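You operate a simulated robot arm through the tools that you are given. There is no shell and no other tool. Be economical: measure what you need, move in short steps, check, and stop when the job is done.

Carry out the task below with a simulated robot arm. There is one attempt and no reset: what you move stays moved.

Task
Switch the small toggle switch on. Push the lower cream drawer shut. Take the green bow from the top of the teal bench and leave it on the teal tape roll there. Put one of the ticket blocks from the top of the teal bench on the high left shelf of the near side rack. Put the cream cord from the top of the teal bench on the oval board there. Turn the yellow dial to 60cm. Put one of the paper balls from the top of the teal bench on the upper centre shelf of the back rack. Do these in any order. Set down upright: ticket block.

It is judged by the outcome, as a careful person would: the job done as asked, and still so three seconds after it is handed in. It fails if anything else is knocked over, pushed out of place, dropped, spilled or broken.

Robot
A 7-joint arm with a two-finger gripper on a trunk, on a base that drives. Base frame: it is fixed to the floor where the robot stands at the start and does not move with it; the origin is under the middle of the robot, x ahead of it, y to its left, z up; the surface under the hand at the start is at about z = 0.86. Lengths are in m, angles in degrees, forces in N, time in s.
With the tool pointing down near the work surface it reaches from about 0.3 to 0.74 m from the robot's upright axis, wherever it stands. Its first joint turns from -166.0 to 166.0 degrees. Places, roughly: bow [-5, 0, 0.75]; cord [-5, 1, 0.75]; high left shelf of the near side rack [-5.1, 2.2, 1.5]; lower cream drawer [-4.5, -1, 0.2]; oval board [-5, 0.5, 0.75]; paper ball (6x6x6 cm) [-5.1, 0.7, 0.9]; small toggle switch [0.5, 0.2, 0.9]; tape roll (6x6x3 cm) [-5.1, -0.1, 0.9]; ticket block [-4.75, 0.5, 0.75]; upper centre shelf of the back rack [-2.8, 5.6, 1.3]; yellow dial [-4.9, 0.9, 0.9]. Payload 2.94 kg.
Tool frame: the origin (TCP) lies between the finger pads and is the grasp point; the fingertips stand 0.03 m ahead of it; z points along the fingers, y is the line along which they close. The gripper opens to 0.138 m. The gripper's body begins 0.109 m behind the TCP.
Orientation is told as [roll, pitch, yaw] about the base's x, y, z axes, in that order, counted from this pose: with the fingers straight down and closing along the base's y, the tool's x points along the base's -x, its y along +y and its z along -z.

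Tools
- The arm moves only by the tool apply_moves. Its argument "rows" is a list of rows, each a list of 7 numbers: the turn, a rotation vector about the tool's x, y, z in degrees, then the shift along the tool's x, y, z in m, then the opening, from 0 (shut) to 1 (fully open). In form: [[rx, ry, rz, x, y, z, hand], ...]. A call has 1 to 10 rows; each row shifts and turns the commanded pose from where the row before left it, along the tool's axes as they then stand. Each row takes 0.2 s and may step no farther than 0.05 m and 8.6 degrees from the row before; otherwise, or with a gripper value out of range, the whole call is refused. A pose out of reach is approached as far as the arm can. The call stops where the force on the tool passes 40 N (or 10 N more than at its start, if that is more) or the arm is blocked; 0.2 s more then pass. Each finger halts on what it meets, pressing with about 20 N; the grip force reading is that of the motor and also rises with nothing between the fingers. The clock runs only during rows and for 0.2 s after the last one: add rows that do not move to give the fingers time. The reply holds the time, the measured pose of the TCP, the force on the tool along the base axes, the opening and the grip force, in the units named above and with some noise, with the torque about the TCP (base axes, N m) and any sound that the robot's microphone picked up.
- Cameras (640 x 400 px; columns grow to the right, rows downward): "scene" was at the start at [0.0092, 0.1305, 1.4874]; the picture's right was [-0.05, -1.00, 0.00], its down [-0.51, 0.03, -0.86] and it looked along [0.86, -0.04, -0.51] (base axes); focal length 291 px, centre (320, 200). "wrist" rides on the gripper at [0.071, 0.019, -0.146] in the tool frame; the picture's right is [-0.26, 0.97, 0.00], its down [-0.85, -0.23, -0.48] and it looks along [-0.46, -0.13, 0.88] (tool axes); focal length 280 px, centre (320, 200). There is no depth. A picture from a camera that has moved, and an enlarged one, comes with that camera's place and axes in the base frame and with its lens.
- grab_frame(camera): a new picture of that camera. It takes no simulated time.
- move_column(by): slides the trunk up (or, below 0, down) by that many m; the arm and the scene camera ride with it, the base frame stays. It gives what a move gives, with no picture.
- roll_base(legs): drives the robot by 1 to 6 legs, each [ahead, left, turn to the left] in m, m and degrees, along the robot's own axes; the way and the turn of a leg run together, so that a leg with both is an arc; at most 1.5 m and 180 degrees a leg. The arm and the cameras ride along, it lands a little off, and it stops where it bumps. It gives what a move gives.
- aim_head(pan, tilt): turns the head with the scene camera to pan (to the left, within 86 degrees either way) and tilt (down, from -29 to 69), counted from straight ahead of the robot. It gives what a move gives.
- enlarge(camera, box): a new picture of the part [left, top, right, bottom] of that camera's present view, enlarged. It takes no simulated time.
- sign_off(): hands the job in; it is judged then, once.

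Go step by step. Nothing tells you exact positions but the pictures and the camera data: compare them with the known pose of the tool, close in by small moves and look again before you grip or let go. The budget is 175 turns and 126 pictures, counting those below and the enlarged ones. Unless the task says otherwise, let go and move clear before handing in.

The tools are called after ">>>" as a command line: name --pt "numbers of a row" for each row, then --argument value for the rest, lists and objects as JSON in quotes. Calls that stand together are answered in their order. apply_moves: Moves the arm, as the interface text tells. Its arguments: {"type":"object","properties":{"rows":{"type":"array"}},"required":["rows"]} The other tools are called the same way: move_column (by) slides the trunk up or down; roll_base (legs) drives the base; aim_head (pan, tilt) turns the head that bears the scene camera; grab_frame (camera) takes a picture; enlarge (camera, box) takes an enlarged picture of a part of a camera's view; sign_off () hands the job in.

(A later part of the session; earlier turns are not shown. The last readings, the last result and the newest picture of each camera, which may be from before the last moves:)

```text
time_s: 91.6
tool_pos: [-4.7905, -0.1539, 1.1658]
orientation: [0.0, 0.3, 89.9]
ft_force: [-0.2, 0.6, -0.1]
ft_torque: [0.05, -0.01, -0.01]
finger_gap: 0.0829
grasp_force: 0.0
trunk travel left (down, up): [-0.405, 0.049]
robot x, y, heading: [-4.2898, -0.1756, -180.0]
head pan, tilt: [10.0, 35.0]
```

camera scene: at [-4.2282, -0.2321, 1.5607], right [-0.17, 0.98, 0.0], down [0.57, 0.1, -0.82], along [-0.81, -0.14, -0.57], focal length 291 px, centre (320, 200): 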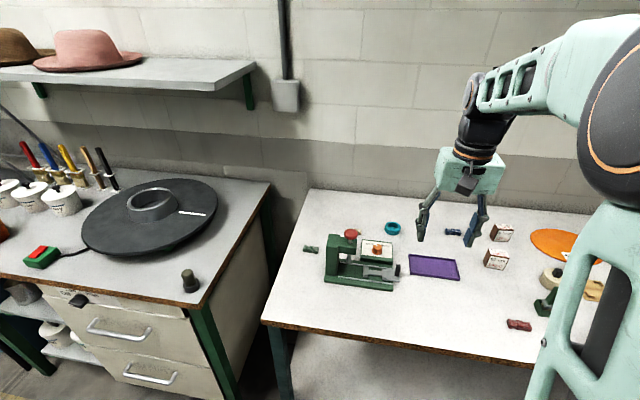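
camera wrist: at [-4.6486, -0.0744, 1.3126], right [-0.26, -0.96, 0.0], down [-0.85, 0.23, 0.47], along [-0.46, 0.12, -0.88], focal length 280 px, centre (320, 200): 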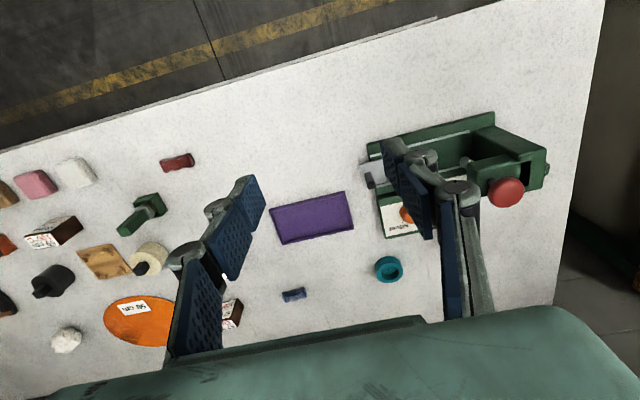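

Hand turned: tool x is now −y, tool y is −x. I'll move over the bow and look.

>>> apply_moves --pt "0 0 0 0.0385 0.0204 0 0.6" --pt "0 0 0 0.0385 0.0204 0 0.6" --pt "0 0 0 0.0385 0.0204 0 0.6" --pt "0 0 0 0.0385 0.0204 0 0.6" --pt "0 0 0 0.0385 0.0204 0 0.6" --pt "0 0 0 0.0385 0.0204 0 0.6" --pt "0 0 0 0 0 0.045 0.6" --pt "0 0 0 0 0 0.045 0.6"

>>> grab_frame --camera "wrist"

>>> enlarge --camera "scene" --box '[240, 170, 440, 310]'

```text
time_s: 93.4
tool_pos: [-4.9134, -0.3867, 1.0765]
orientation: [-0.1, 0.4, 90.1]
ft_force: [-0.4, 0.0, -0.2]
ft_torque: [-0.01, 0.01, -0.01]
finger_gap: 0.0828
grasp_force: 0.1
trunk travel left (down, up): [-0.405, 0.049]
robot x, y, heading: [-4.2916, -0.1818, -179.9]
head pan, tilt: [10.0, 35.0]
```

```text
91 pictures are left
camera wrist: at [-4.9334, -0.4586, 1.2234], right [-0.96, 0.26, 0.0], down [0.23, 0.85, 0.47], along [0.13, 0.45, -0.88], focal length 280 px, centre (320, 200)
```

wrist: 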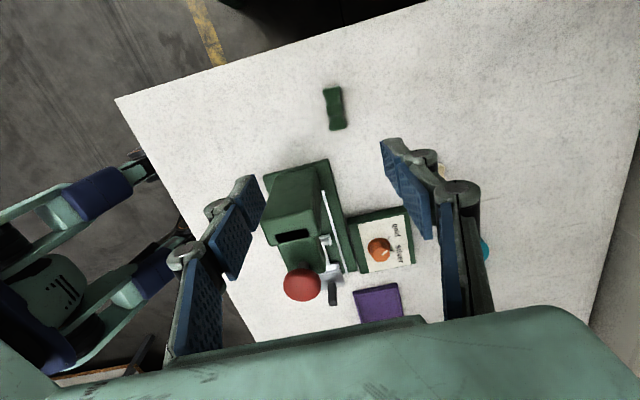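

```text
2.86 times, centred on (340, 240) of scene
camera zoom: at [-4.2995, -0.3307, 1.5607], right [-0.17, 0.98, 0.0], down [0.57, 0.1, -0.82], along [-0.81, -0.14, -0.57], focal length 831 px, centre (263, 86)
```

zoom: 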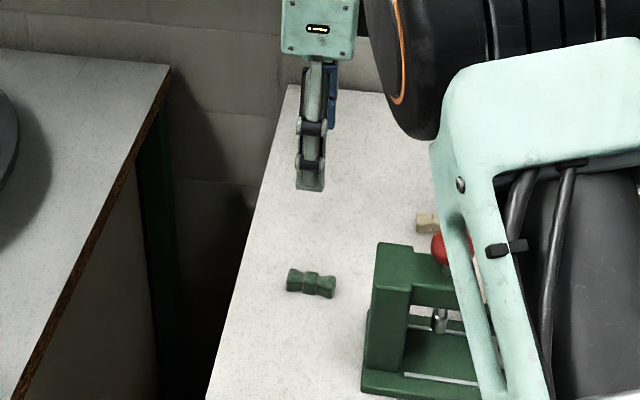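

The bow's centre averages to about (−4.921, −0.389), long axis along y. I'll descend to a tip height just above the bench.

>>> apply_moves --pt "0 0 0 0.003 0.008 0.045 0.6" --pt "0 0 0 0 0 0.045 0.6" --pt "0 0 0 0 0 0.045 0.6"

>>> enlarge --camera "scene" --box '[240, 170, 440, 310]'

>>> grab_frame --camera "wrist"

```text
time_s: 94.2
tool_pos: [-4.9168, -0.3894, 0.942]
orientation: [0.0, 0.4, 90.0]
ft_force: [-0.5, 0.6, 0.4]
ft_torque: [0.01, 0.02, -0.03]
finger_gap: 0.0827
grasp_force: 0.0
trunk travel left (down, up): [-0.405, 0.049]
robot x, y, heading: [-4.289, -0.1809, -180.0]
head pan, tilt: [10.0, 35.0]
```

```text
2.86 times, centred on (340, 240) of scene
camera zoom: at [-4.2993, -0.3307, 1.5608], right [-0.17, 0.98, 0.0], down [0.56, 0.1, -0.82], along [-0.81, -0.14, -0.57], focal length 831 px, centre (263, 86)
```

zoom: 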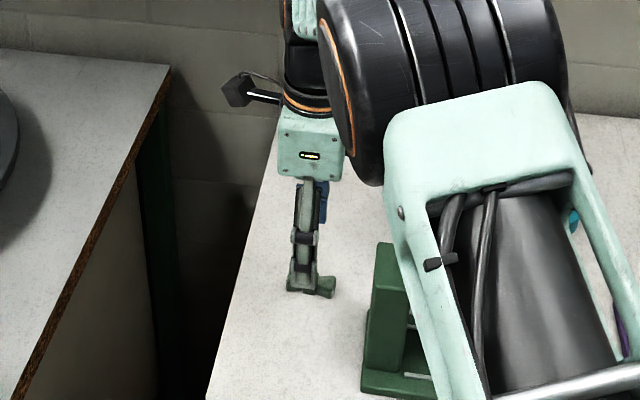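

```text
88 pictures are left
camera wrist: at [-4.9368, -0.4613, 1.0891], right [-0.97, 0.26, 0.0], down [0.23, 0.85, 0.47], along [0.12, 0.45, -0.88], focal length 280 px, centre (320, 200)
```

wrist: 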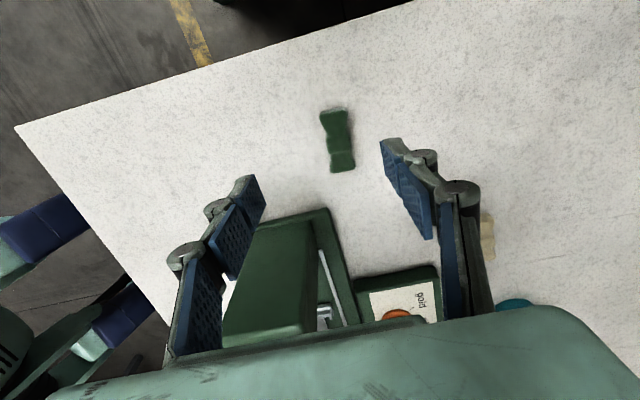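

The bow lies between the fingers. I'll shift slightly, descend and close.

>>> apply_moves --pt "0 0 0 0.004 0.008 0.03 0.6" --pt "0 0 0 0 0 0.017 0.6" --pt "0 0 0 0 0 0 0.1" --pt "0 0 0 0 0 0 0.1" --pt "0 0 0 0 0 0 0" --pt "0 0 0 0 0 0 0"

>>> grab_frame --camera "wrist"

```text
time_s: 95.6
tool_pos: [-4.9256, -0.3927, 0.8962]
orientation: [0.0, 0.3, 90.1]
ft_force: [-0.1, -0.5, 0.0]
ft_torque: [0.04, -0.06, 0.02]
finger_gap: 0.0
grasp_force: 20.0
trunk travel left (down, up): [-0.405, 0.049]
robot x, y, heading: [-4.2911, -0.1766, -179.7]
head pan, tilt: [10.0, 35.0]
```

```text
87 pictures are left
camera wrist: at [-4.9444, -0.4642, 1.0428], right [-0.97, 0.26, 0.0], down [0.23, 0.85, 0.47], along [0.12, 0.46, -0.88], focal length 280 px, centre (320, 200)
```

wrist: 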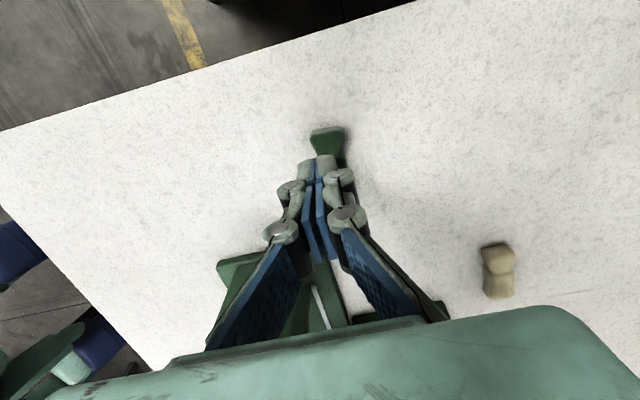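

The fingers closed above the bow, so the bench is lower than I assumed. I'll open and feel downward gently.

>>> apply_moves --pt "0 0 0 0 0 0 0.5" --pt "0 0 0 0 0 0 0.5" --pt "0 0 0 0 0 0 0.5" --pt "0 0 0 0 0 0 0.5" --pt "0 0 0 0 0 0.006 0.5" --pt "0 0 0 0 0 0.006 0.5"

>>> enlarge --camera "scene" --box '[290, 200, 370, 260]'

>>> grab_frame --camera "wrist"

```text
time_s: 97.0
tool_pos: [-4.9274, -0.3929, 0.8839]
orientation: [0.1, 0.3, 90.0]
ft_force: [0.4, 0.7, 0.5]
ft_torque: [0.0, -0.01, 0.02]
finger_gap: 0.0688
grasp_force: 0.0
trunk travel left (down, up): [-0.405, 0.049]
robot x, y, heading: [-4.2928, -0.1833, -180.0]
head pan, tilt: [10.0, 35.0]
```

```text
6.67 times, centred on (330, 230) of scene
camera zoom: at [-4.2991, -0.3306, 1.5607], right [-0.17, 0.98, 0.0], down [0.56, 0.1, -0.82], along [-0.81, -0.14, -0.57], focal length 1939 px, centre (253, 0)
```

zoom: 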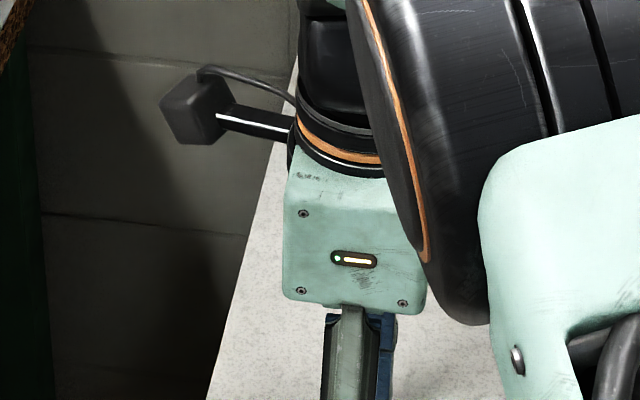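

```text
85 pictures are left
camera wrist: at [-4.9465, -0.4641, 1.0302], right [-0.97, 0.26, 0.0], down [0.23, 0.85, 0.47], along [0.13, 0.45, -0.88], focal length 280 px, centre (320, 200)
```

wrist: 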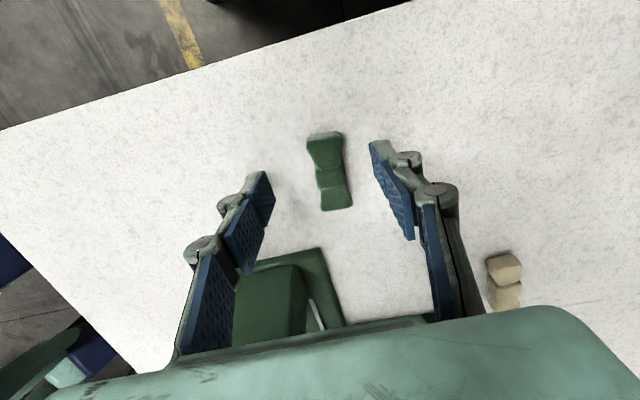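

Still no contact; feeling further down in small steps.

>>> apply_moves --pt "0 0 0 0 0 0.005 0.5" --pt "0 0 0 0 0 0.005 0.5" --pt "0 0 0 0 0 0.004 0.5"

>>> enlarge --camera "wrist" --box '[220, 100, 420, 260]'

```text
time_s: 97.8
tool_pos: [-4.9262, -0.3934, 0.8686]
orientation: [-0.1, 0.3, 89.9]
ft_force: [-1.0, 0.8, -0.2]
ft_torque: [-0.03, 0.04, 0.03]
finger_gap: 0.069
grasp_force: 0.1
trunk travel left (down, up): [-0.405, 0.049]
robot x, y, heading: [-4.2895, -0.1799, -179.8]
head pan, tilt: [10.0, 35.0]
```

```text
2.50 times, centred on (320, 180) of wrist
camera zoom: at [-4.9473, -0.4648, 1.0154], right [-0.97, 0.26, 0.0], down [0.23, 0.85, 0.47], along [0.12, 0.46, -0.88], focal length 701 px, centre (320, 250)
```

zoom: 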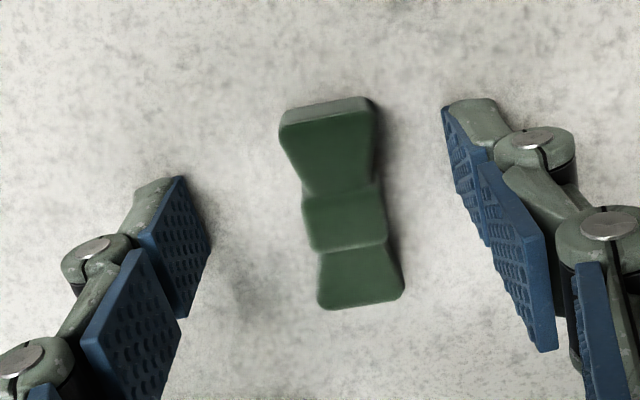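

The tips are now close to the bench, the bow between them. Closing.

>>> apply_moves --pt "0 0 0 0.003 0 0.004 0.5" --pt "0 0 0 0 0 0 0.1" --pt "0 0 0 0 0 0 0.1" --pt "0 0 0 0 0 0 0" --pt "0 0 0 0 0 0 0" --pt "0 0 0 0 0 0 0"

>>> enlarge --camera "wrist" --box '[220, 100, 420, 260]'

```text
time_s: 99.2
tool_pos: [-4.9256, -0.3978, 0.8691]
orientation: [0.1, 0.5, 90.1]
ft_force: [10.2, 2.7, 19.7]
ft_torque: [0.32, -0.43, -0.08]
finger_gap: 0.0259
grasp_force: 20.5
trunk travel left (down, up): [-0.405, 0.049]
robot x, y, heading: [-4.2927, -0.1846, -180.1]
head pan, tilt: [10.0, 35.0]
stopped in row 6: the force on the tool passed its limit at 40 N (the readings are from after the stop); the commanded pose is now the measured one
```

```text
2.50 times, centred on (320, 180) of wrist
camera zoom: at [-4.9448, -0.4686, 1.0165], right [-0.97, 0.26, 0.0], down [0.23, 0.85, 0.47], along [0.12, 0.45, -0.88], focal length 701 px, centre (320, 250)
```

zoom: 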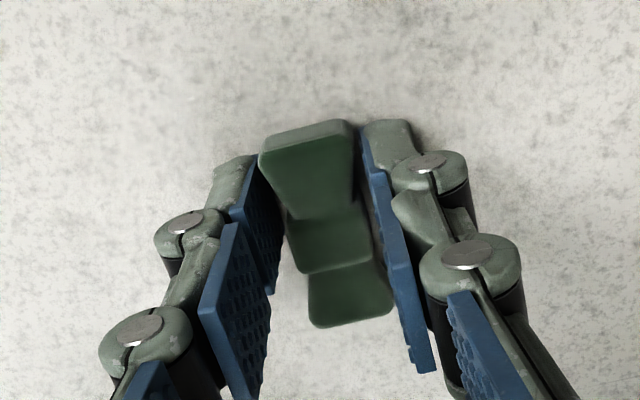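

The bow is gripped (gap 26 mm) and the bench surface must be about z 0.838, which puts the tape roll at about (−5.09, −0.109), top z 0.868. I'll lift high over the press.

>>> apply_moves --pt "0 0 0 0 0 -0.03 0" --pt "0 0 0 0 0 -0.045 0" --pt "0 0 0 0 0 -0.045 0" --pt "0 0 0 0 0 -0.045 0" --pt "0 0 0 0 0 -0.045 0"

>>> roll_base --legs '[[0.02, 0, 0]]'

>>> apply_moves --pt "0 0 0 -0.045 0.01 0 0" --pt "0 0 0 -0.045 0.01 0 0" --pt "0 0 0 -0.045 0.01 0 0" --pt "0 0 0 -0.045 0.01 0 0" --pt "0 0 0 -0.045 0.01 0 0" --pt "0 0 0 -0.045 0.01 0 0" --pt "0 0 0 -0.019 0.01 0 0"

>>> enlarge --camera "scene" --box '[300, 120, 500, 280]'

>>> grab_frame --camera "wrist"

```text
time_s: 100.4
tool_pos: [-4.9286, -0.3972, 1.0757]
orientation: [-0.1, 0.4, 90.1]
ft_force: [-0.8, 0.7, -0.1]
ft_torque: [-0.02, 0.0, -0.01]
finger_gap: 0.0257
grasp_force: 19.9
trunk travel left (down, up): [-0.405, 0.049]
robot x, y, heading: [-4.2917, -0.1805, -179.7]
head pan, tilt: [10.0, 35.0]
```

```text
time_s: 101.2
tool_pos: [-4.9488, -0.3973, 1.0744]
orientation: [-0.1, 0.5, 90.1]
ft_force: [0.1, 0.6, -0.5]
ft_torque: [-0.02, -0.03, 0.0]
finger_gap: 0.0258
grasp_force: 20.3
trunk travel left (down, up): [-0.405, 0.049]
robot x, y, heading: [-4.317, -0.1809, -180.3]
head pan, tilt: [10.0, 35.0]
```

```text
time_s: 102.8
tool_pos: [-5.019, -0.1091, 1.0736]
orientation: [-0.1, 0.4, 90.2]
ft_force: [-0.7, 0.4, 0.4]
ft_torque: [0.0, -0.05, 0.01]
finger_gap: 0.0256
grasp_force: 20.4
trunk travel left (down, up): [-0.405, 0.049]
robot x, y, heading: [-4.3087, -0.1826, -180.0]
head pan, tilt: [10.0, 35.0]
```

```text
2.50 times, centred on (400, 200) of scene
camera zoom: at [-4.3189, -0.3302, 1.5608], right [-0.17, 0.98, 0.0], down [0.57, 0.1, -0.82], along [-0.81, -0.14, -0.57], focal length 727 px, centre (120, 200)
```

zoom: 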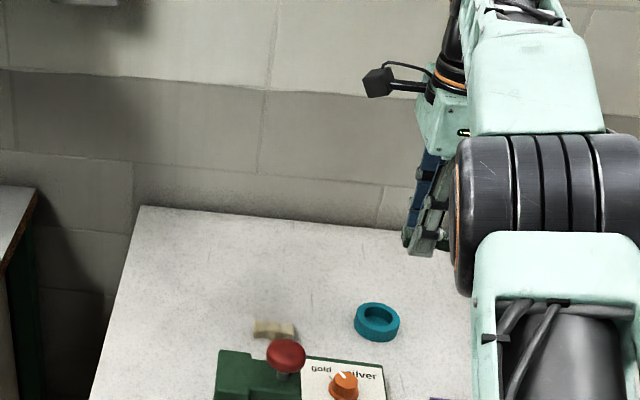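

```text
81 pictures are left
camera wrist: at [-5.0397, -0.1807, 1.2203], right [-0.97, 0.26, 0.0], down [0.23, 0.85, 0.47], along [0.13, 0.45, -0.88], focal length 280 px, centre (320, 200)
```

wrist: 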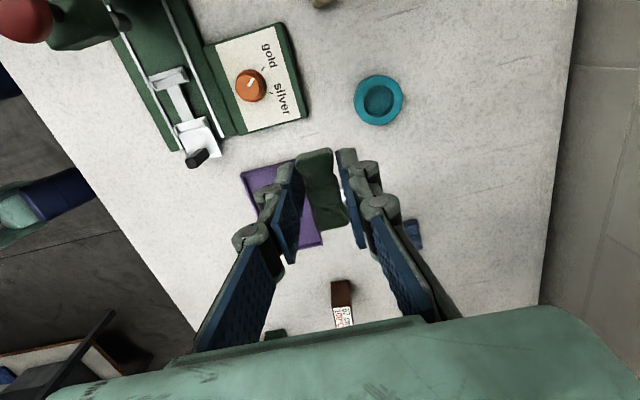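

The tape centres at (−5.094, −0.109) from both cameras. I'll tilt the hand 15° to gain reach, go ahead 0.075 and down partway.

>>> apply_moves --pt "-7.5 0 0 0 0 0 0" --pt "-7.5 0 0 0 0 0 0" --pt "0 0 0 0 0.0362 0.0097 0" --pt "0 0 0 0 0.0362 0.0097 0" --pt "0 0 0 0 -0.0109 0.0406 0" --pt "0 0 0 0 -0.0109 0.0406 0" --pt "0 0 0 0 -0.0109 0.0406 0"

>>> enlarge --camera "scene" --box '[340, 150, 460, 270]'

>>> grab_frame --camera "wrist"

```text
time_s: 104.4
tool_pos: [-5.0912, -0.1109, 0.9468]
orientation: [14.9, 0.4, 90.1]
ft_force: [-0.6, -0.3, -0.3]
ft_torque: [0.02, -0.04, 0.0]
finger_gap: 0.0257
grasp_force: 20.0
trunk travel left (down, up): [-0.405, 0.049]
robot x, y, heading: [-4.314, -0.1778, -179.7]
head pan, tilt: [10.0, 35.0]
```

```text
3.33 times, centred on (400, 210) of scene
camera zoom: at [-4.3191, -0.3306, 1.5608], right [-0.17, 0.98, 0.0], down [0.57, 0.1, -0.82], along [-0.81, -0.14, -0.57], focal length 970 px, centre (53, 167)
```

zoom: 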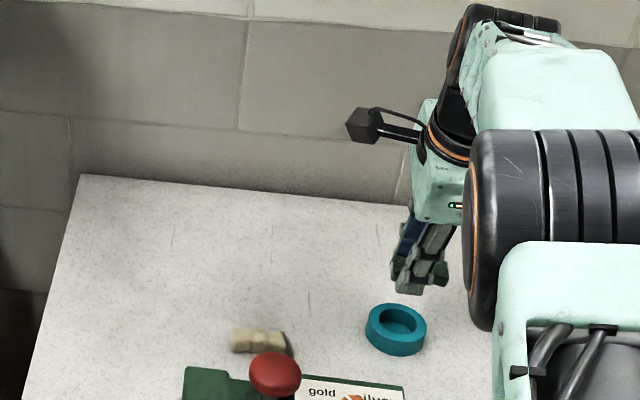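

```text
79 pictures are left
camera wrist: at [-5.0736, -0.1812, 1.0944], right [-0.93, 0.26, 0.25], down [0.34, 0.85, 0.39], along [-0.11, 0.45, -0.89], focal length 280 px, centre (320, 200)
```

wrist: 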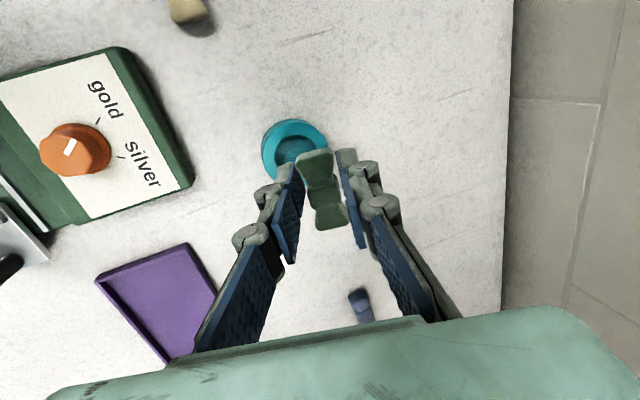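

Bow and tape are lined up within 5 mm. I'll correct and lower to just above the tape's top.

>>> apply_moves --pt "0 0 0 0.005 -0.0095 0.02 0" --pt "0 0 0 0 -0.0052 0.0195 0" --pt "0 0 0 0 0 0 0"

>>> grab_frame --camera "wrist"

```text
time_s: 105.2
tool_pos: [-5.0885, -0.114, 0.9041]
orientation: [14.9, 0.4, 90.1]
ft_force: [-0.1, -0.6, -1.3]
ft_torque: [0.01, -0.02, -0.01]
finger_gap: 0.0259
grasp_force: 20.0
trunk travel left (down, up): [-0.405, 0.049]
robot x, y, heading: [-4.3104, -0.1805, -179.9]
head pan, tilt: [10.0, 35.0]
```

```text
78 pictures are left
camera wrist: at [-5.0702, -0.1853, 1.0526], right [-0.93, 0.26, 0.25], down [0.34, 0.85, 0.39], along [-0.11, 0.45, -0.89], focal length 280 px, centre (320, 200)
```

wrist: 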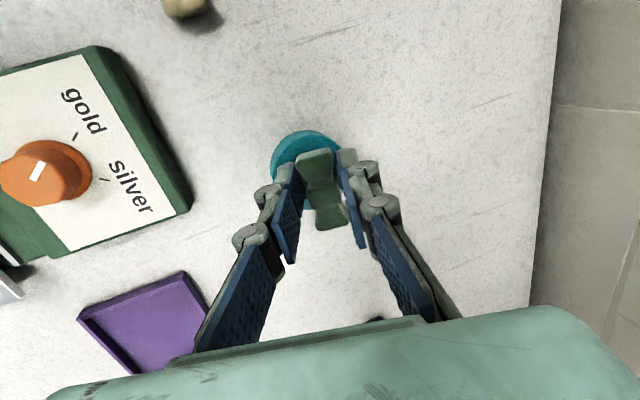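

Well aligned, the bow just slightly to +y. I'll correct 6 mm and feel down gently to touch.

>>> apply_moves --pt "0 0 0 0.006 0 0 0" --pt "0 0 0 0 -0.0008 0.003 0" --pt "0 0 0 0 -0.0008 0.003 0"

>>> enlarge --camera "scene" --box '[380, 200, 460, 270]'

```text
time_s: 106.0
tool_pos: [-5.089, -0.1197, 0.899]
orientation: [14.9, 0.5, 90.0]
ft_force: [0.2, 0.4, 0.2]
ft_torque: [-0.02, 0.0, -0.02]
finger_gap: 0.026
grasp_force: 19.6
trunk travel left (down, up): [-0.405, 0.049]
robot x, y, heading: [-4.3104, -0.1838, -179.9]
head pan, tilt: [10.0, 35.0]
```

```text
5.71 times, centred on (420, 235) of scene
camera zoom: at [-4.3186, -0.3306, 1.5607], right [-0.17, 0.98, 0.0], down [0.56, 0.1, -0.82], along [-0.81, -0.14, -0.57], focal length 1662 px, centre (-251, 0)
```

zoom: 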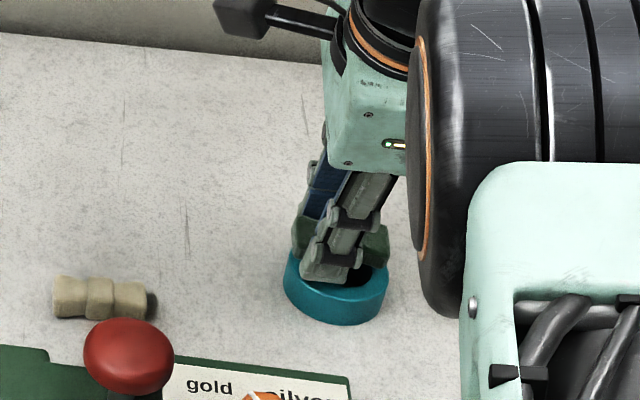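

The bow lies across the roll. I'll feel down until contact and then release.

>>> apply_moves --pt "0 0 0 0 -0.0008 0.003 0" --pt "0 0 0 0 -0.0008 0.003 0"

>>> enlarge --camera "scene" --box '[380, 200, 460, 270]'

```text
time_s: 106.6
tool_pos: [-5.0903, -0.1221, 0.895]
orientation: [15.0, 0.5, 90.1]
ft_force: [0.5, 1.3, 7.1]
ft_torque: [0.04, -0.13, -0.01]
finger_gap: 0.0257
grasp_force: 20.3
trunk travel left (down, up): [-0.405, 0.049]
robot x, y, heading: [-4.3132, -0.1815, -179.8]
head pan, tilt: [10.0, 35.0]
```

```text
5.71 times, centred on (420, 235) of scene
camera zoom: at [-4.3171, -0.3307, 1.5609], right [-0.17, 0.98, 0.0], down [0.56, 0.1, -0.82], along [-0.81, -0.14, -0.57], focal length 1662 px, centre (-251, 0)
```

zoom: 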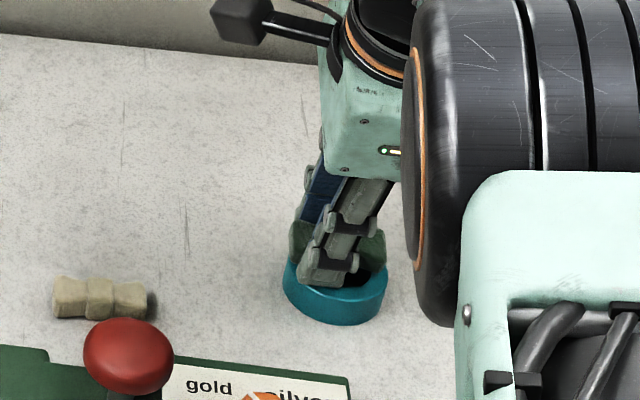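

Contact at 7 N. Releasing and rising along the tool axis.

>>> apply_moves --pt "0 0 0 0 0 0 0.3" --pt "0 0 0 0 0 0 0.35" --pt "0 0 0 0 0 0 0.35" --pt "0 0 0 0 0 -0.03 0.4" --pt "0 0 0 0 0 -0.045 0.4" --pt "0 0 0 0 0 -0.045 0.4" --pt "0 0 0 0 0 -0.045 0.4"

>>> grab_frame --camera "wrist"

>>> enlarge --camera "scene" --box '[380, 200, 460, 270]'

```text
time_s: 108.2
tool_pos: [-5.0475, -0.1185, 1.0518]
orientation: [14.9, 0.4, 90.1]
ft_force: [0.5, 0.3, -0.6]
ft_torque: [0.03, 0.0, 0.03]
finger_gap: 0.0555
grasp_force: 0.0
trunk travel left (down, up): [-0.405, 0.049]
robot x, y, heading: [-4.3117, -0.182, -180.2]
head pan, tilt: [10.0, 35.0]
```

```text
75 pictures are left
camera wrist: at [-5.0297, -0.1899, 1.1989], right [-0.93, 0.26, 0.25], down [0.34, 0.85, 0.4], along [-0.11, 0.45, -0.89], focal length 280 px, centre (320, 200)
```

wrist: 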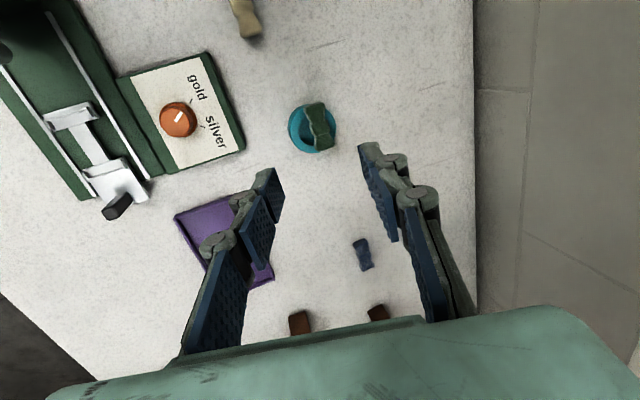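

```text
5.71 times, centred on (420, 235) of scene
camera zoom: at [-4.3177, -0.3306, 1.5607], right [-0.17, 0.98, 0.0], down [0.56, 0.1, -0.82], along [-0.81, -0.14, -0.57], focal length 1662 px, centre (-251, 0)
```

zoom: 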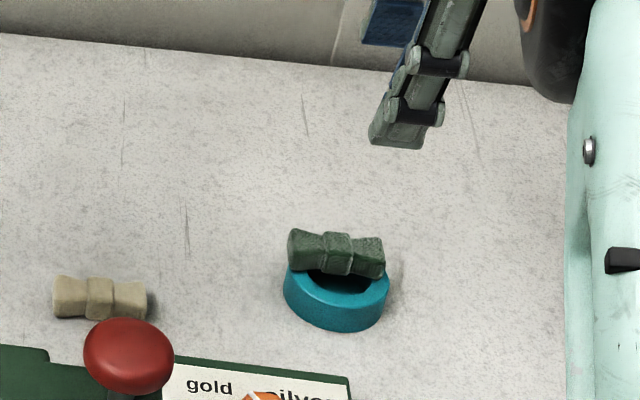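

The bow rests across the tape roll. Next I untilt, rise, and move along to the winder end of the bench.

>>> apply_moves --pt "7.5 0 0 0 -0.02 -0.04 0.4" --pt "7.5 0 0 0 -0.02 -0.04 0.4" --pt "0 0 0 0 -0.045 0 0.4" --pt "0 0 0 0 -0.045 0 0.4" --pt "0 0 0 0 -0.045 0 0.4"

>>> roll_base --legs '[[-0.03, -0.75, 0]]'

>>> aim_head --pan 0 --tilt 40

>>> grab_frame --camera "scene"

>>> grab_frame --camera "wrist"

```text
time_s: 109.4
tool_pos: [-4.8554, -0.1193, 1.1274]
orientation: [0.0, 0.3, 90.1]
ft_force: [0.8, 0.4, -0.6]
ft_torque: [0.02, 0.02, 0.01]
finger_gap: 0.0551
grasp_force: 0.0
trunk travel left (down, up): [-0.405, 0.049]
robot x, y, heading: [-4.312, -0.1804, -180.3]
head pan, tilt: [10.0, 35.0]
```

```text
time_s: 116.4
tool_pos: [-4.8274, 0.633, 1.1268]
orientation: [-0.1, 0.4, 90.1]
ft_force: [0.3, 0.1, -0.5]
ft_torque: [0.01, -0.01, -0.02]
finger_gap: 0.0553
grasp_force: 0.1
trunk travel left (down, up): [-0.405, 0.049]
robot x, y, heading: [-4.2839, 0.5743, -179.9]
head pan, tilt: [10.0, 35.0]
```

```text
time_s: 117.2
tool_pos: [-4.8298, 0.6321, 1.1254]
orientation: [-0.1, 0.3, 90.2]
ft_force: [0.2, -0.4, 0.2]
ft_torque: [0.02, -0.01, 0.0]
finger_gap: 0.0551
grasp_force: 0.2
trunk travel left (down, up): [-0.405, 0.049]
robot x, y, heading: [-4.2825, 0.5731, -180.0]
head pan, tilt: [0.0, 40.0]
```

```text
73 pictures are left
camera scene: at [-4.2881, 0.4394, 1.5532], right [0.0, 1.0, 0.0], down [0.64, 0.0, -0.77], along [-0.77, 0.0, -0.64], focal length 291 px, centre (320, 200)
```

scene: 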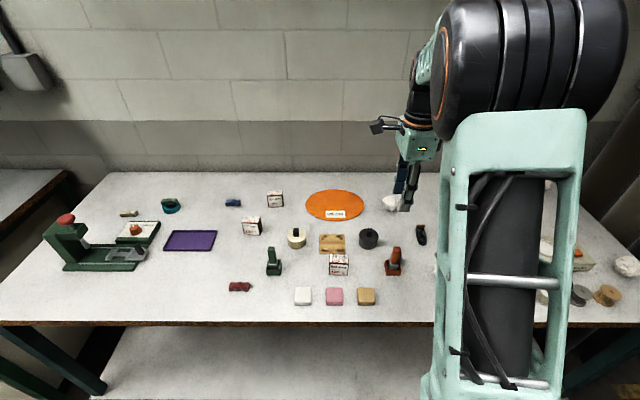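

```text
72 pictures are left
camera wrist: at [-4.8477, 0.5621, 1.2736], right [-0.97, 0.26, 0.0], down [0.23, 0.85, 0.47], along [0.12, 0.45, -0.88], focal length 280 px, centre (320, 200)
```

wrist: 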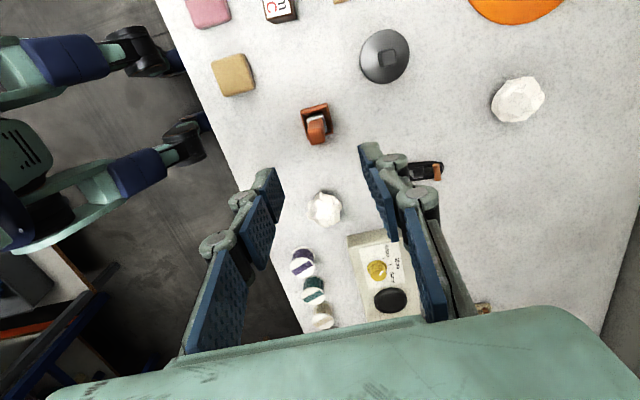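

I see the yellow dial on the winder in the wrist view and three or more paper balls. I'll move 0.35 m further right for the cord and dial.

>>> roll_base --legs '[[0, -0.35, 0]]'

>>> grab_frame --camera "wrist"

>>> grab_frame --camera "scene"

```text
time_s: 120.7
tool_pos: [-4.829, 0.9745, 1.1255]
orientation: [-0.1, 0.4, 90.3]
ft_force: [-0.4, 0.0, -0.4]
ft_torque: [-0.01, 0.0, -0.01]
finger_gap: 0.0553
grasp_force: 0.1
trunk travel left (down, up): [-0.405, 0.049]
robot x, y, heading: [-4.2835, 0.9142, -179.7]
head pan, tilt: [0.0, 40.0]
```

```text
71 pictures are left
camera wrist: at [-4.8487, 0.9035, 1.2736], right [-0.97, 0.26, 0.0], down [0.23, 0.85, 0.47], along [0.12, 0.45, -0.88], focal length 280 px, centre (320, 200)
```

wrist: 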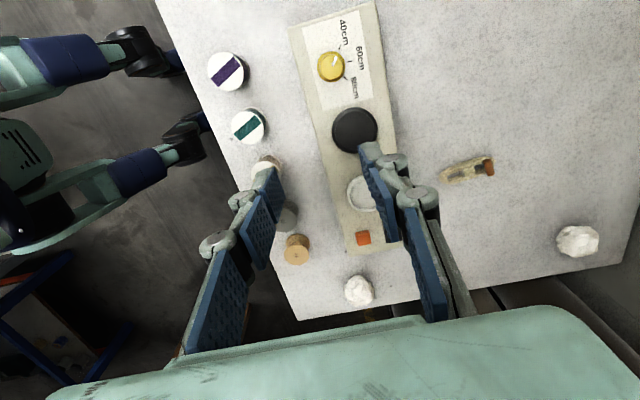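

```text
70 pictures are left
camera scene: at [-4.2891, 0.781, 1.5532], right [0.0, 1.0, 0.0], down [0.64, 0.0, -0.77], along [-0.77, 0.0, -0.64], focal length 291 px, centre (320, 200)
```

scene: 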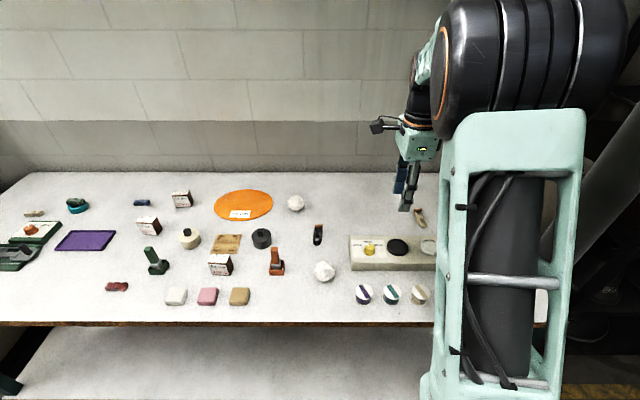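

>>> enlarge --camera "wrist" --box '[280, 10, 400, 110]'

>>> enlarge --camera "wrist" --box '[420, 130, 520, 200]'

>>> enlarge --camera "scene" --box '[340, 190, 440, 280]'

```text
4.00 times, centred on (340, 60) of wrist
camera zoom: at [-4.8487, 0.9035, 1.2736], right [-0.97, 0.26, 0.0], down [0.23, 0.85, 0.47], along [0.12, 0.45, -0.88], focal length 1122 px, centre (240, 760)
```

zoom: 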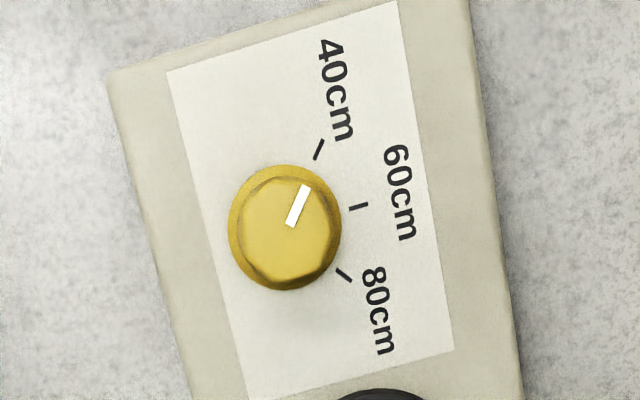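

```text
5.71 times, centred on (470, 165) of wrist
camera zoom: at [-4.8487, 0.9035, 1.2736], right [-0.97, 0.26, 0.0], down [0.23, 0.85, 0.47], along [0.12, 0.45, -0.88], focal length 1602 px, centre (-537, 400)
```

zoom: 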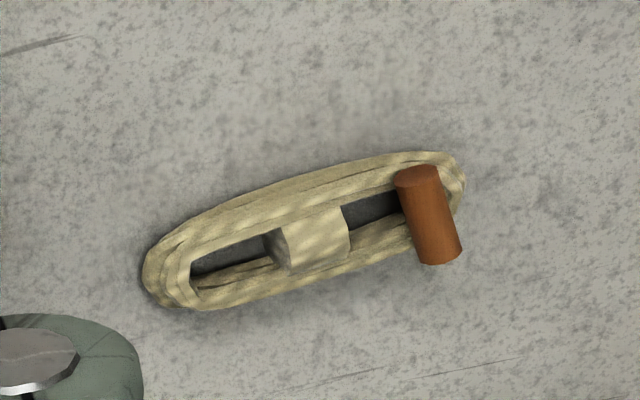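

```text
4.44 times, centred on (390, 235) of scene
camera zoom: at [-4.2891, 0.781, 1.5532], right [0.0, 1.0, 0.0], down [0.64, 0.0, -0.77], along [-0.77, 0.0, -0.64], focal length 1293 px, centre (9, 44)
```

zoom: 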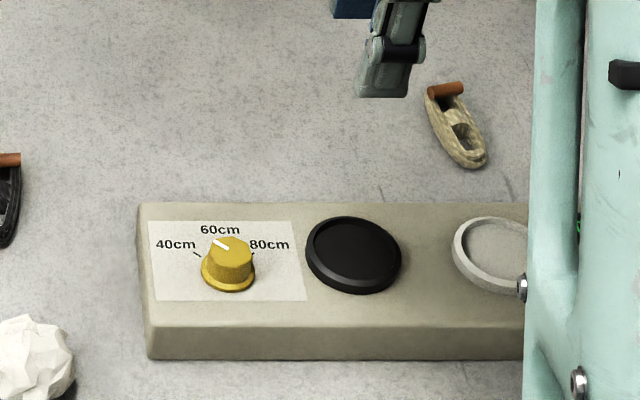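

The dial points at 40cm and must turn clockwise to point straight at −x. Knob centre is at about (−4.860, 0.924), top z ≈ 0.908. I'll position above it.

>>> apply_moves --pt "0 0 0 0.025 0.0155 0 0.4" --pt "0 0 0 0.025 0.0155 0 0.4" --pt "0 0 0 0 0 0.045 0.4" --pt "0 0 0 0 0 0.045 0.4" --pt "0 0 0 0 0 0.045 0.4"

>>> grab_frame --camera "wrist"

>>> enlarge --camera "scene" --box '[330, 170, 430, 280]'

```text
time_s: 121.9
tool_pos: [-4.8611, 0.9246, 0.9909]
orientation: [-0.1, 0.4, 90.3]
ft_force: [0.0, 0.3, 0.2]
ft_torque: [0.0, -0.01, 0.01]
finger_gap: 0.055
grasp_force: 0.0
trunk travel left (down, up): [-0.405, 0.049]
robot x, y, heading: [-4.2841, 0.9192, -179.9]
head pan, tilt: [0.0, 40.0]
```

```text
66 pictures are left
camera wrist: at [-4.88, 0.8523, 1.1381], right [-0.97, 0.26, 0.0], down [0.23, 0.85, 0.47], along [0.12, 0.45, -0.88], focal length 280 px, centre (320, 200)
```

wrist: 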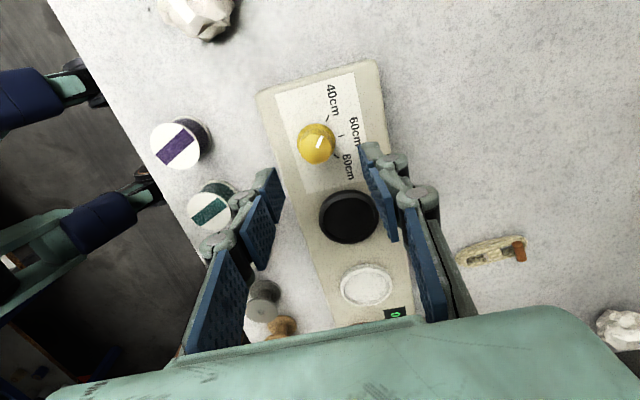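

```text
3.64 times, centred on (380, 225) of scene
camera zoom: at [-4.2897, 0.7808, 1.5532], right [0.0, 1.0, 0.0], down [0.64, 0.0, -0.77], along [-0.77, 0.0, -0.64], focal length 1058 px, centre (102, 109)
```

zoom: 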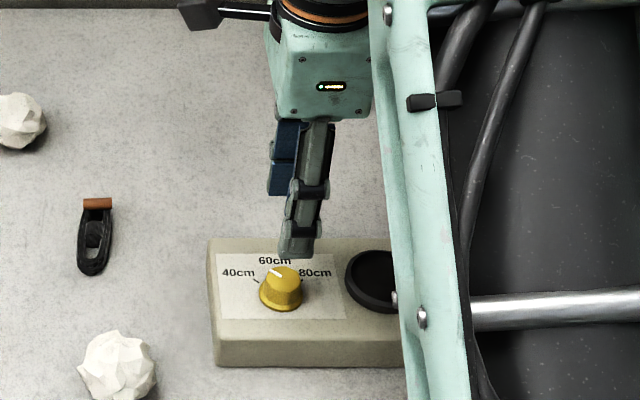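

Aligned within a few mm. I'll descend around the knob and grip it.

>>> apply_moves --pt "0 0 0 0.004 0 0.04 0.4" --pt "0 0 0 0 0 0.033 0.4" --pt "0 0 0 0 0 0 0.4"

>>> enlarge --camera "scene" --box '[330, 200, 430, 280]'

>>> enlarge --camera "wrist" --box '[220, 100, 420, 260]'

```text
time_s: 122.7
tool_pos: [-4.8593, 0.9174, 0.9185]
orientation: [-0.2, 0.4, 90.3]
ft_force: [1.1, -0.5, -0.8]
ft_torque: [-0.01, -0.01, 0.01]
finger_gap: 0.0552
grasp_force: 0.0
trunk travel left (down, up): [-0.405, 0.049]
robot x, y, heading: [-4.2832, 0.9181, -179.6]
head pan, tilt: [0.0, 40.0]
```

```text
5.00 times, centred on (380, 240) of scene
camera zoom: at [-4.289, 0.7809, 1.5532], right [0.0, 1.0, 0.0], down [0.64, 0.0, -0.77], along [-0.77, 0.0, -0.64], focal length 1454 px, centre (20, 0)
```

zoom: 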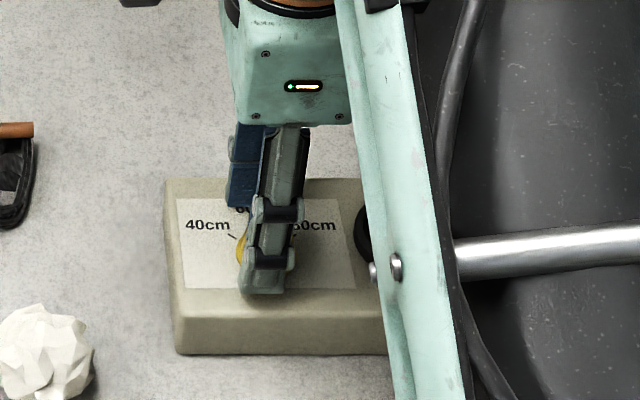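

```text
2.50 times, centred on (320, 180) of wrist
camera zoom: at [-4.8787, 0.8466, 1.0648], right [-0.97, 0.26, 0.0], down [0.23, 0.85, 0.47], along [0.12, 0.45, -0.88], focal length 701 px, centre (320, 250)
```

zoom: 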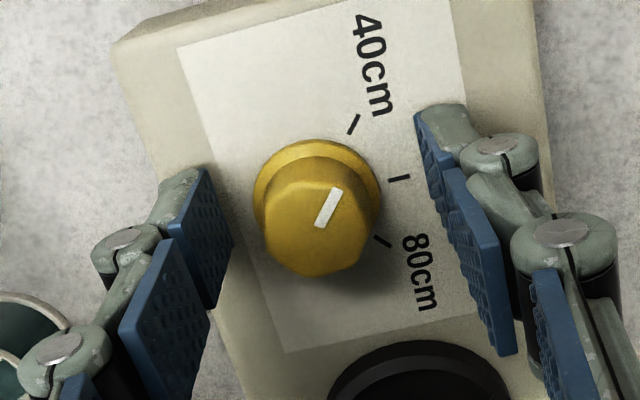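

Centred. I'll close on the knob, then turn clockwise 48° and check.

>>> apply_moves --pt "0 0 0 -0.004 0 0 0.1" --pt "0 0 0 0 0 0 0" --pt "0 0 0 0 0 0 0" --pt "0 0 8 0 0 0 0" --pt "0 0 8 0 0 0 0" --pt "0 0 8 0 0 0 0" --pt "0 0 8 0 0 0 0" --pt "0 0 8 0 0 0 0" --pt "0 0 8 0 0 0 0"

>>> enlarge --camera "wrist" --box '[220, 100, 420, 260]'

```text
time_s: 124.7
tool_pos: [-4.8597, 0.9225, 0.9183]
orientation: [-0.5, 0.1, 42.1]
ft_force: [10.1, -8.1, -16.6]
ft_torque: [-0.52, 0.19, -0.1]
finger_gap: 0.0283
grasp_force: 44.8
trunk travel left (down, up): [-0.405, 0.049]
robot x, y, heading: [-4.2851, 0.917, -179.7]
head pan, tilt: [0.0, 40.0]
```

```text
2.50 times, centred on (320, 180) of wrist
camera zoom: at [-4.9263, 0.8887, 1.0642], right [-0.45, 0.89, -0.01], down [0.78, 0.4, 0.48], along [0.43, 0.21, -0.88], focal length 701 px, centre (320, 250)
```

zoom: 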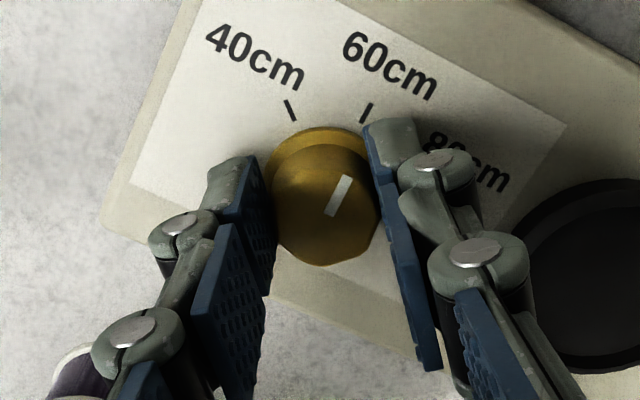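

The pointer is about 5° short of 60cm. I'll turn 5° more.

>>> apply_moves --pt "0 0 5 0 0 0 0" --pt "0 0 0 0 0 0 0" --pt "0 0 0 0 0 0 0.35" --pt "0 0 0 0 0 0 0.4" --pt "0 0 0 0 0 0 0.4" --pt "0 0 0 0 0 -0.03 0.4" --pt "0 0 0 0 0 -0.045 0.4" --pt "0 0 0 0 0 -0.045 0.4"

>>> enlarge --camera "wrist" --box '[220, 80, 420, 220]'

>>> enlarge --camera "scene" --box '[340, 210, 410, 270]'

```text
time_s: 126.5
tool_pos: [-4.86, 0.9234, 1.039]
orientation: [-0.4, 0.2, 37.2]
ft_force: [0.0, 0.0, 0.6]
ft_torque: [-0.03, -0.03, -0.01]
finger_gap: 0.0552
grasp_force: 0.0
trunk travel left (down, up): [-0.405, 0.049]
robot x, y, heading: [-4.2819, 0.9127, -180.0]
head pan, tilt: [0.0, 40.0]
```

```text
2.86 times, centred on (320, 150) of wrist
camera zoom: at [-4.929, 0.8957, 1.1862], right [-0.38, 0.93, -0.01], down [0.81, 0.33, 0.48], along [0.44, 0.17, -0.88], focal length 801 px, centre (320, 343)
```

zoom: 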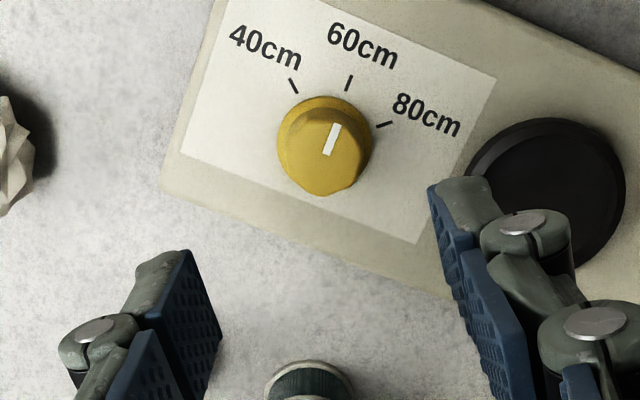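

```text
6.67 times, centred on (375, 240) of scene
camera zoom: at [-4.2887, 0.781, 1.5531], right [0.0, 1.0, 0.0], down [0.64, 0.0, -0.77], along [-0.77, 0.0, -0.64], focal length 1939 px, centre (-47, -67)
```

zoom: 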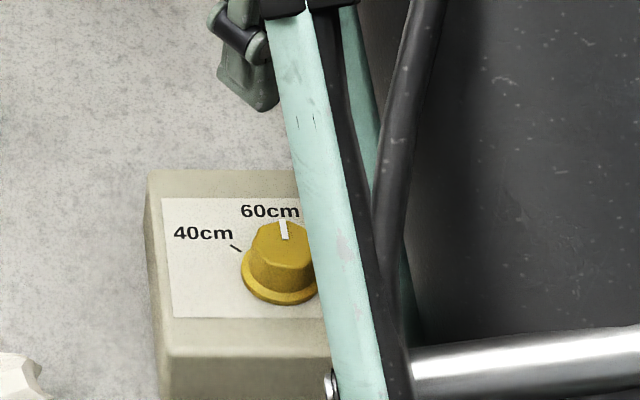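

The dial points at 60cm. Next is the cream cord at about (−5.034, 1.133), lying along x within ~10°, and the oval board at about (−5.118, 0.496). I'll shift the robot right and turn the hand so it closes along y.

>>> apply_moves --pt "0 0 7 0 0 -0.045 0.5" --pt "0 0 7 0 0 -0.045 0.5" --pt "0 0 7 0 0 0 0.5" --pt "0 0 7 0 0 0 0.5"

>>> roll_base --legs '[[0.03, -0.2, 0]]'

>>> grab_frame --camera "scene"

>>> grab_frame --camera "wrist"

```text
time_s: 127.5
tool_pos: [-4.8601, 0.9228, 1.1305]
orientation: [-0.5, 0.0, 9.1]
ft_force: [-0.5, 0.1, -0.2]
ft_torque: [0.05, 0.0, 0.0]
finger_gap: 0.0691
grasp_force: 0.2
trunk travel left (down, up): [-0.405, 0.049]
robot x, y, heading: [-4.2824, 0.9145, -179.8]
head pan, tilt: [0.0, 40.0]
```

```text
time_s: 129.9
tool_pos: [-4.8935, 1.124, 1.13]
orientation: [-0.4, -0.1, 9.1]
ft_force: [-0.1, 0.4, 0.2]
ft_torque: [-0.03, -0.03, -0.02]
finger_gap: 0.0689
grasp_force: 0.0
trunk travel left (down, up): [-0.405, 0.049]
robot x, y, heading: [-4.3148, 1.1147, -179.9]
head pan, tilt: [0.0, 40.0]
```

```text
59 pictures are left
camera scene: at [-4.3207, 0.981, 1.5532], right [0.0, 1.0, 0.0], down [0.64, 0.0, -0.77], along [-0.77, 0.0, -0.64], focal length 291 px, centre (320, 200)
```

scene: 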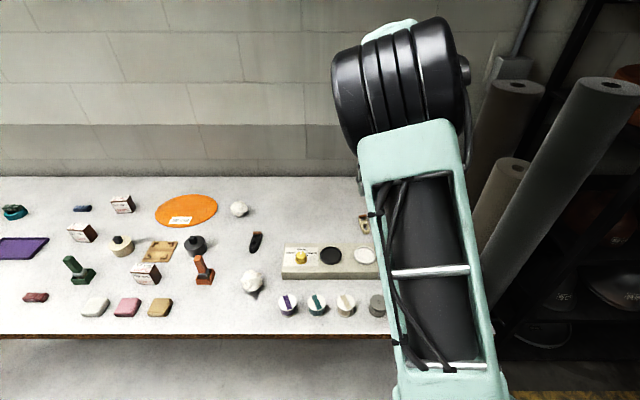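

```text
58 pictures are left
camera wrist: at [-4.9661, 1.1319, 1.2762], right [0.11, 0.99, -0.01], down [0.87, -0.09, 0.48], along [0.47, -0.06, -0.88], focal length 280 px, centre (320, 200)
```

wrist: 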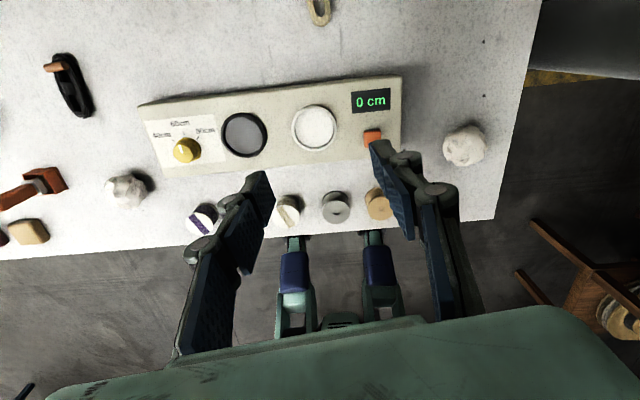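

I'll move over the cord and part way down, then look.

>>> apply_moves --pt "0 0 0 0.0457 0.0102 0 0.5" --pt "0 0 0 0.0457 0.0102 0 0.5" --pt "0 0 0 0.0457 0.0102 0 0.5" --pt "0 0 0 0 0 0.045 0.5" --pt "0 0 0 0 0 0.045 0.5" --pt "0 0 0 0 0 0.045 0.5" --pt "0 0 0 0 0 0.045 0.5"

>>> grab_frame --camera "wrist"

```text
time_s: 131.5
tool_pos: [-5.0184, 1.1321, 0.9501]
orientation: [-0.4, 0.0, 9.1]
ft_force: [0.4, 0.0, -0.7]
ft_torque: [-0.01, 0.0, 0.01]
finger_gap: 0.0692
grasp_force: 0.0
out of reach, approached as far as the arm can: row 3
trunk travel left (down, up): [-0.405, 0.049]
robot x, y, heading: [-4.3114, 1.1126, -179.8]
head pan, tilt: [0.0, 40.0]
```

```text
57 pictures are left
camera wrist: at [-5.0926, 1.1389, 1.0957], right [0.11, 0.99, -0.01], down [0.87, -0.09, 0.48], along [0.47, -0.06, -0.88], focal length 280 px, centre (320, 200)
```

wrist: 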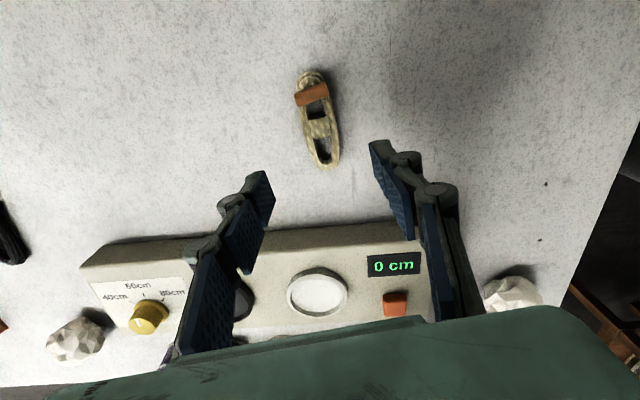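

The cord is centred at about (−5.035, 1.129) and the hand's angle fits. I'll nudge ahead and lower to just above the bench.

>>> apply_moves --pt "0 0 0 0 -0.001 0.04 0.5" --pt "0 0 0 0.0155 -0.001 0.02 0.5" --pt "0 0 0 0 0 0.015 0.5"

>>> enlarge --camera "wrist" --box '[220, 80, 420, 240]'

```text
time_s: 132.3
tool_pos: [-5.0356, 1.1278, 0.8744]
orientation: [-0.3, 0.0, 9.0]
ft_force: [-0.4, 0.5, 0.2]
ft_torque: [0.0, -0.02, 0.01]
finger_gap: 0.0687
grasp_force: 0.0
trunk travel left (down, up): [-0.405, 0.049]
robot x, y, heading: [-4.3169, 1.1192, -179.6]
head pan, tilt: [0.0, 40.0]
```

```text
2.50 times, centred on (320, 160) of wrist
camera zoom: at [-5.1086, 1.1351, 1.0207], right [0.11, 0.99, -0.01], down [0.87, -0.09, 0.48], along [0.47, -0.06, -0.88], focal length 701 px, centre (320, 300)
```

zoom: 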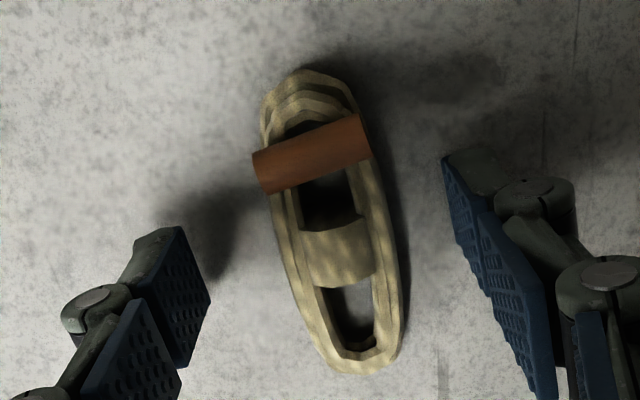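

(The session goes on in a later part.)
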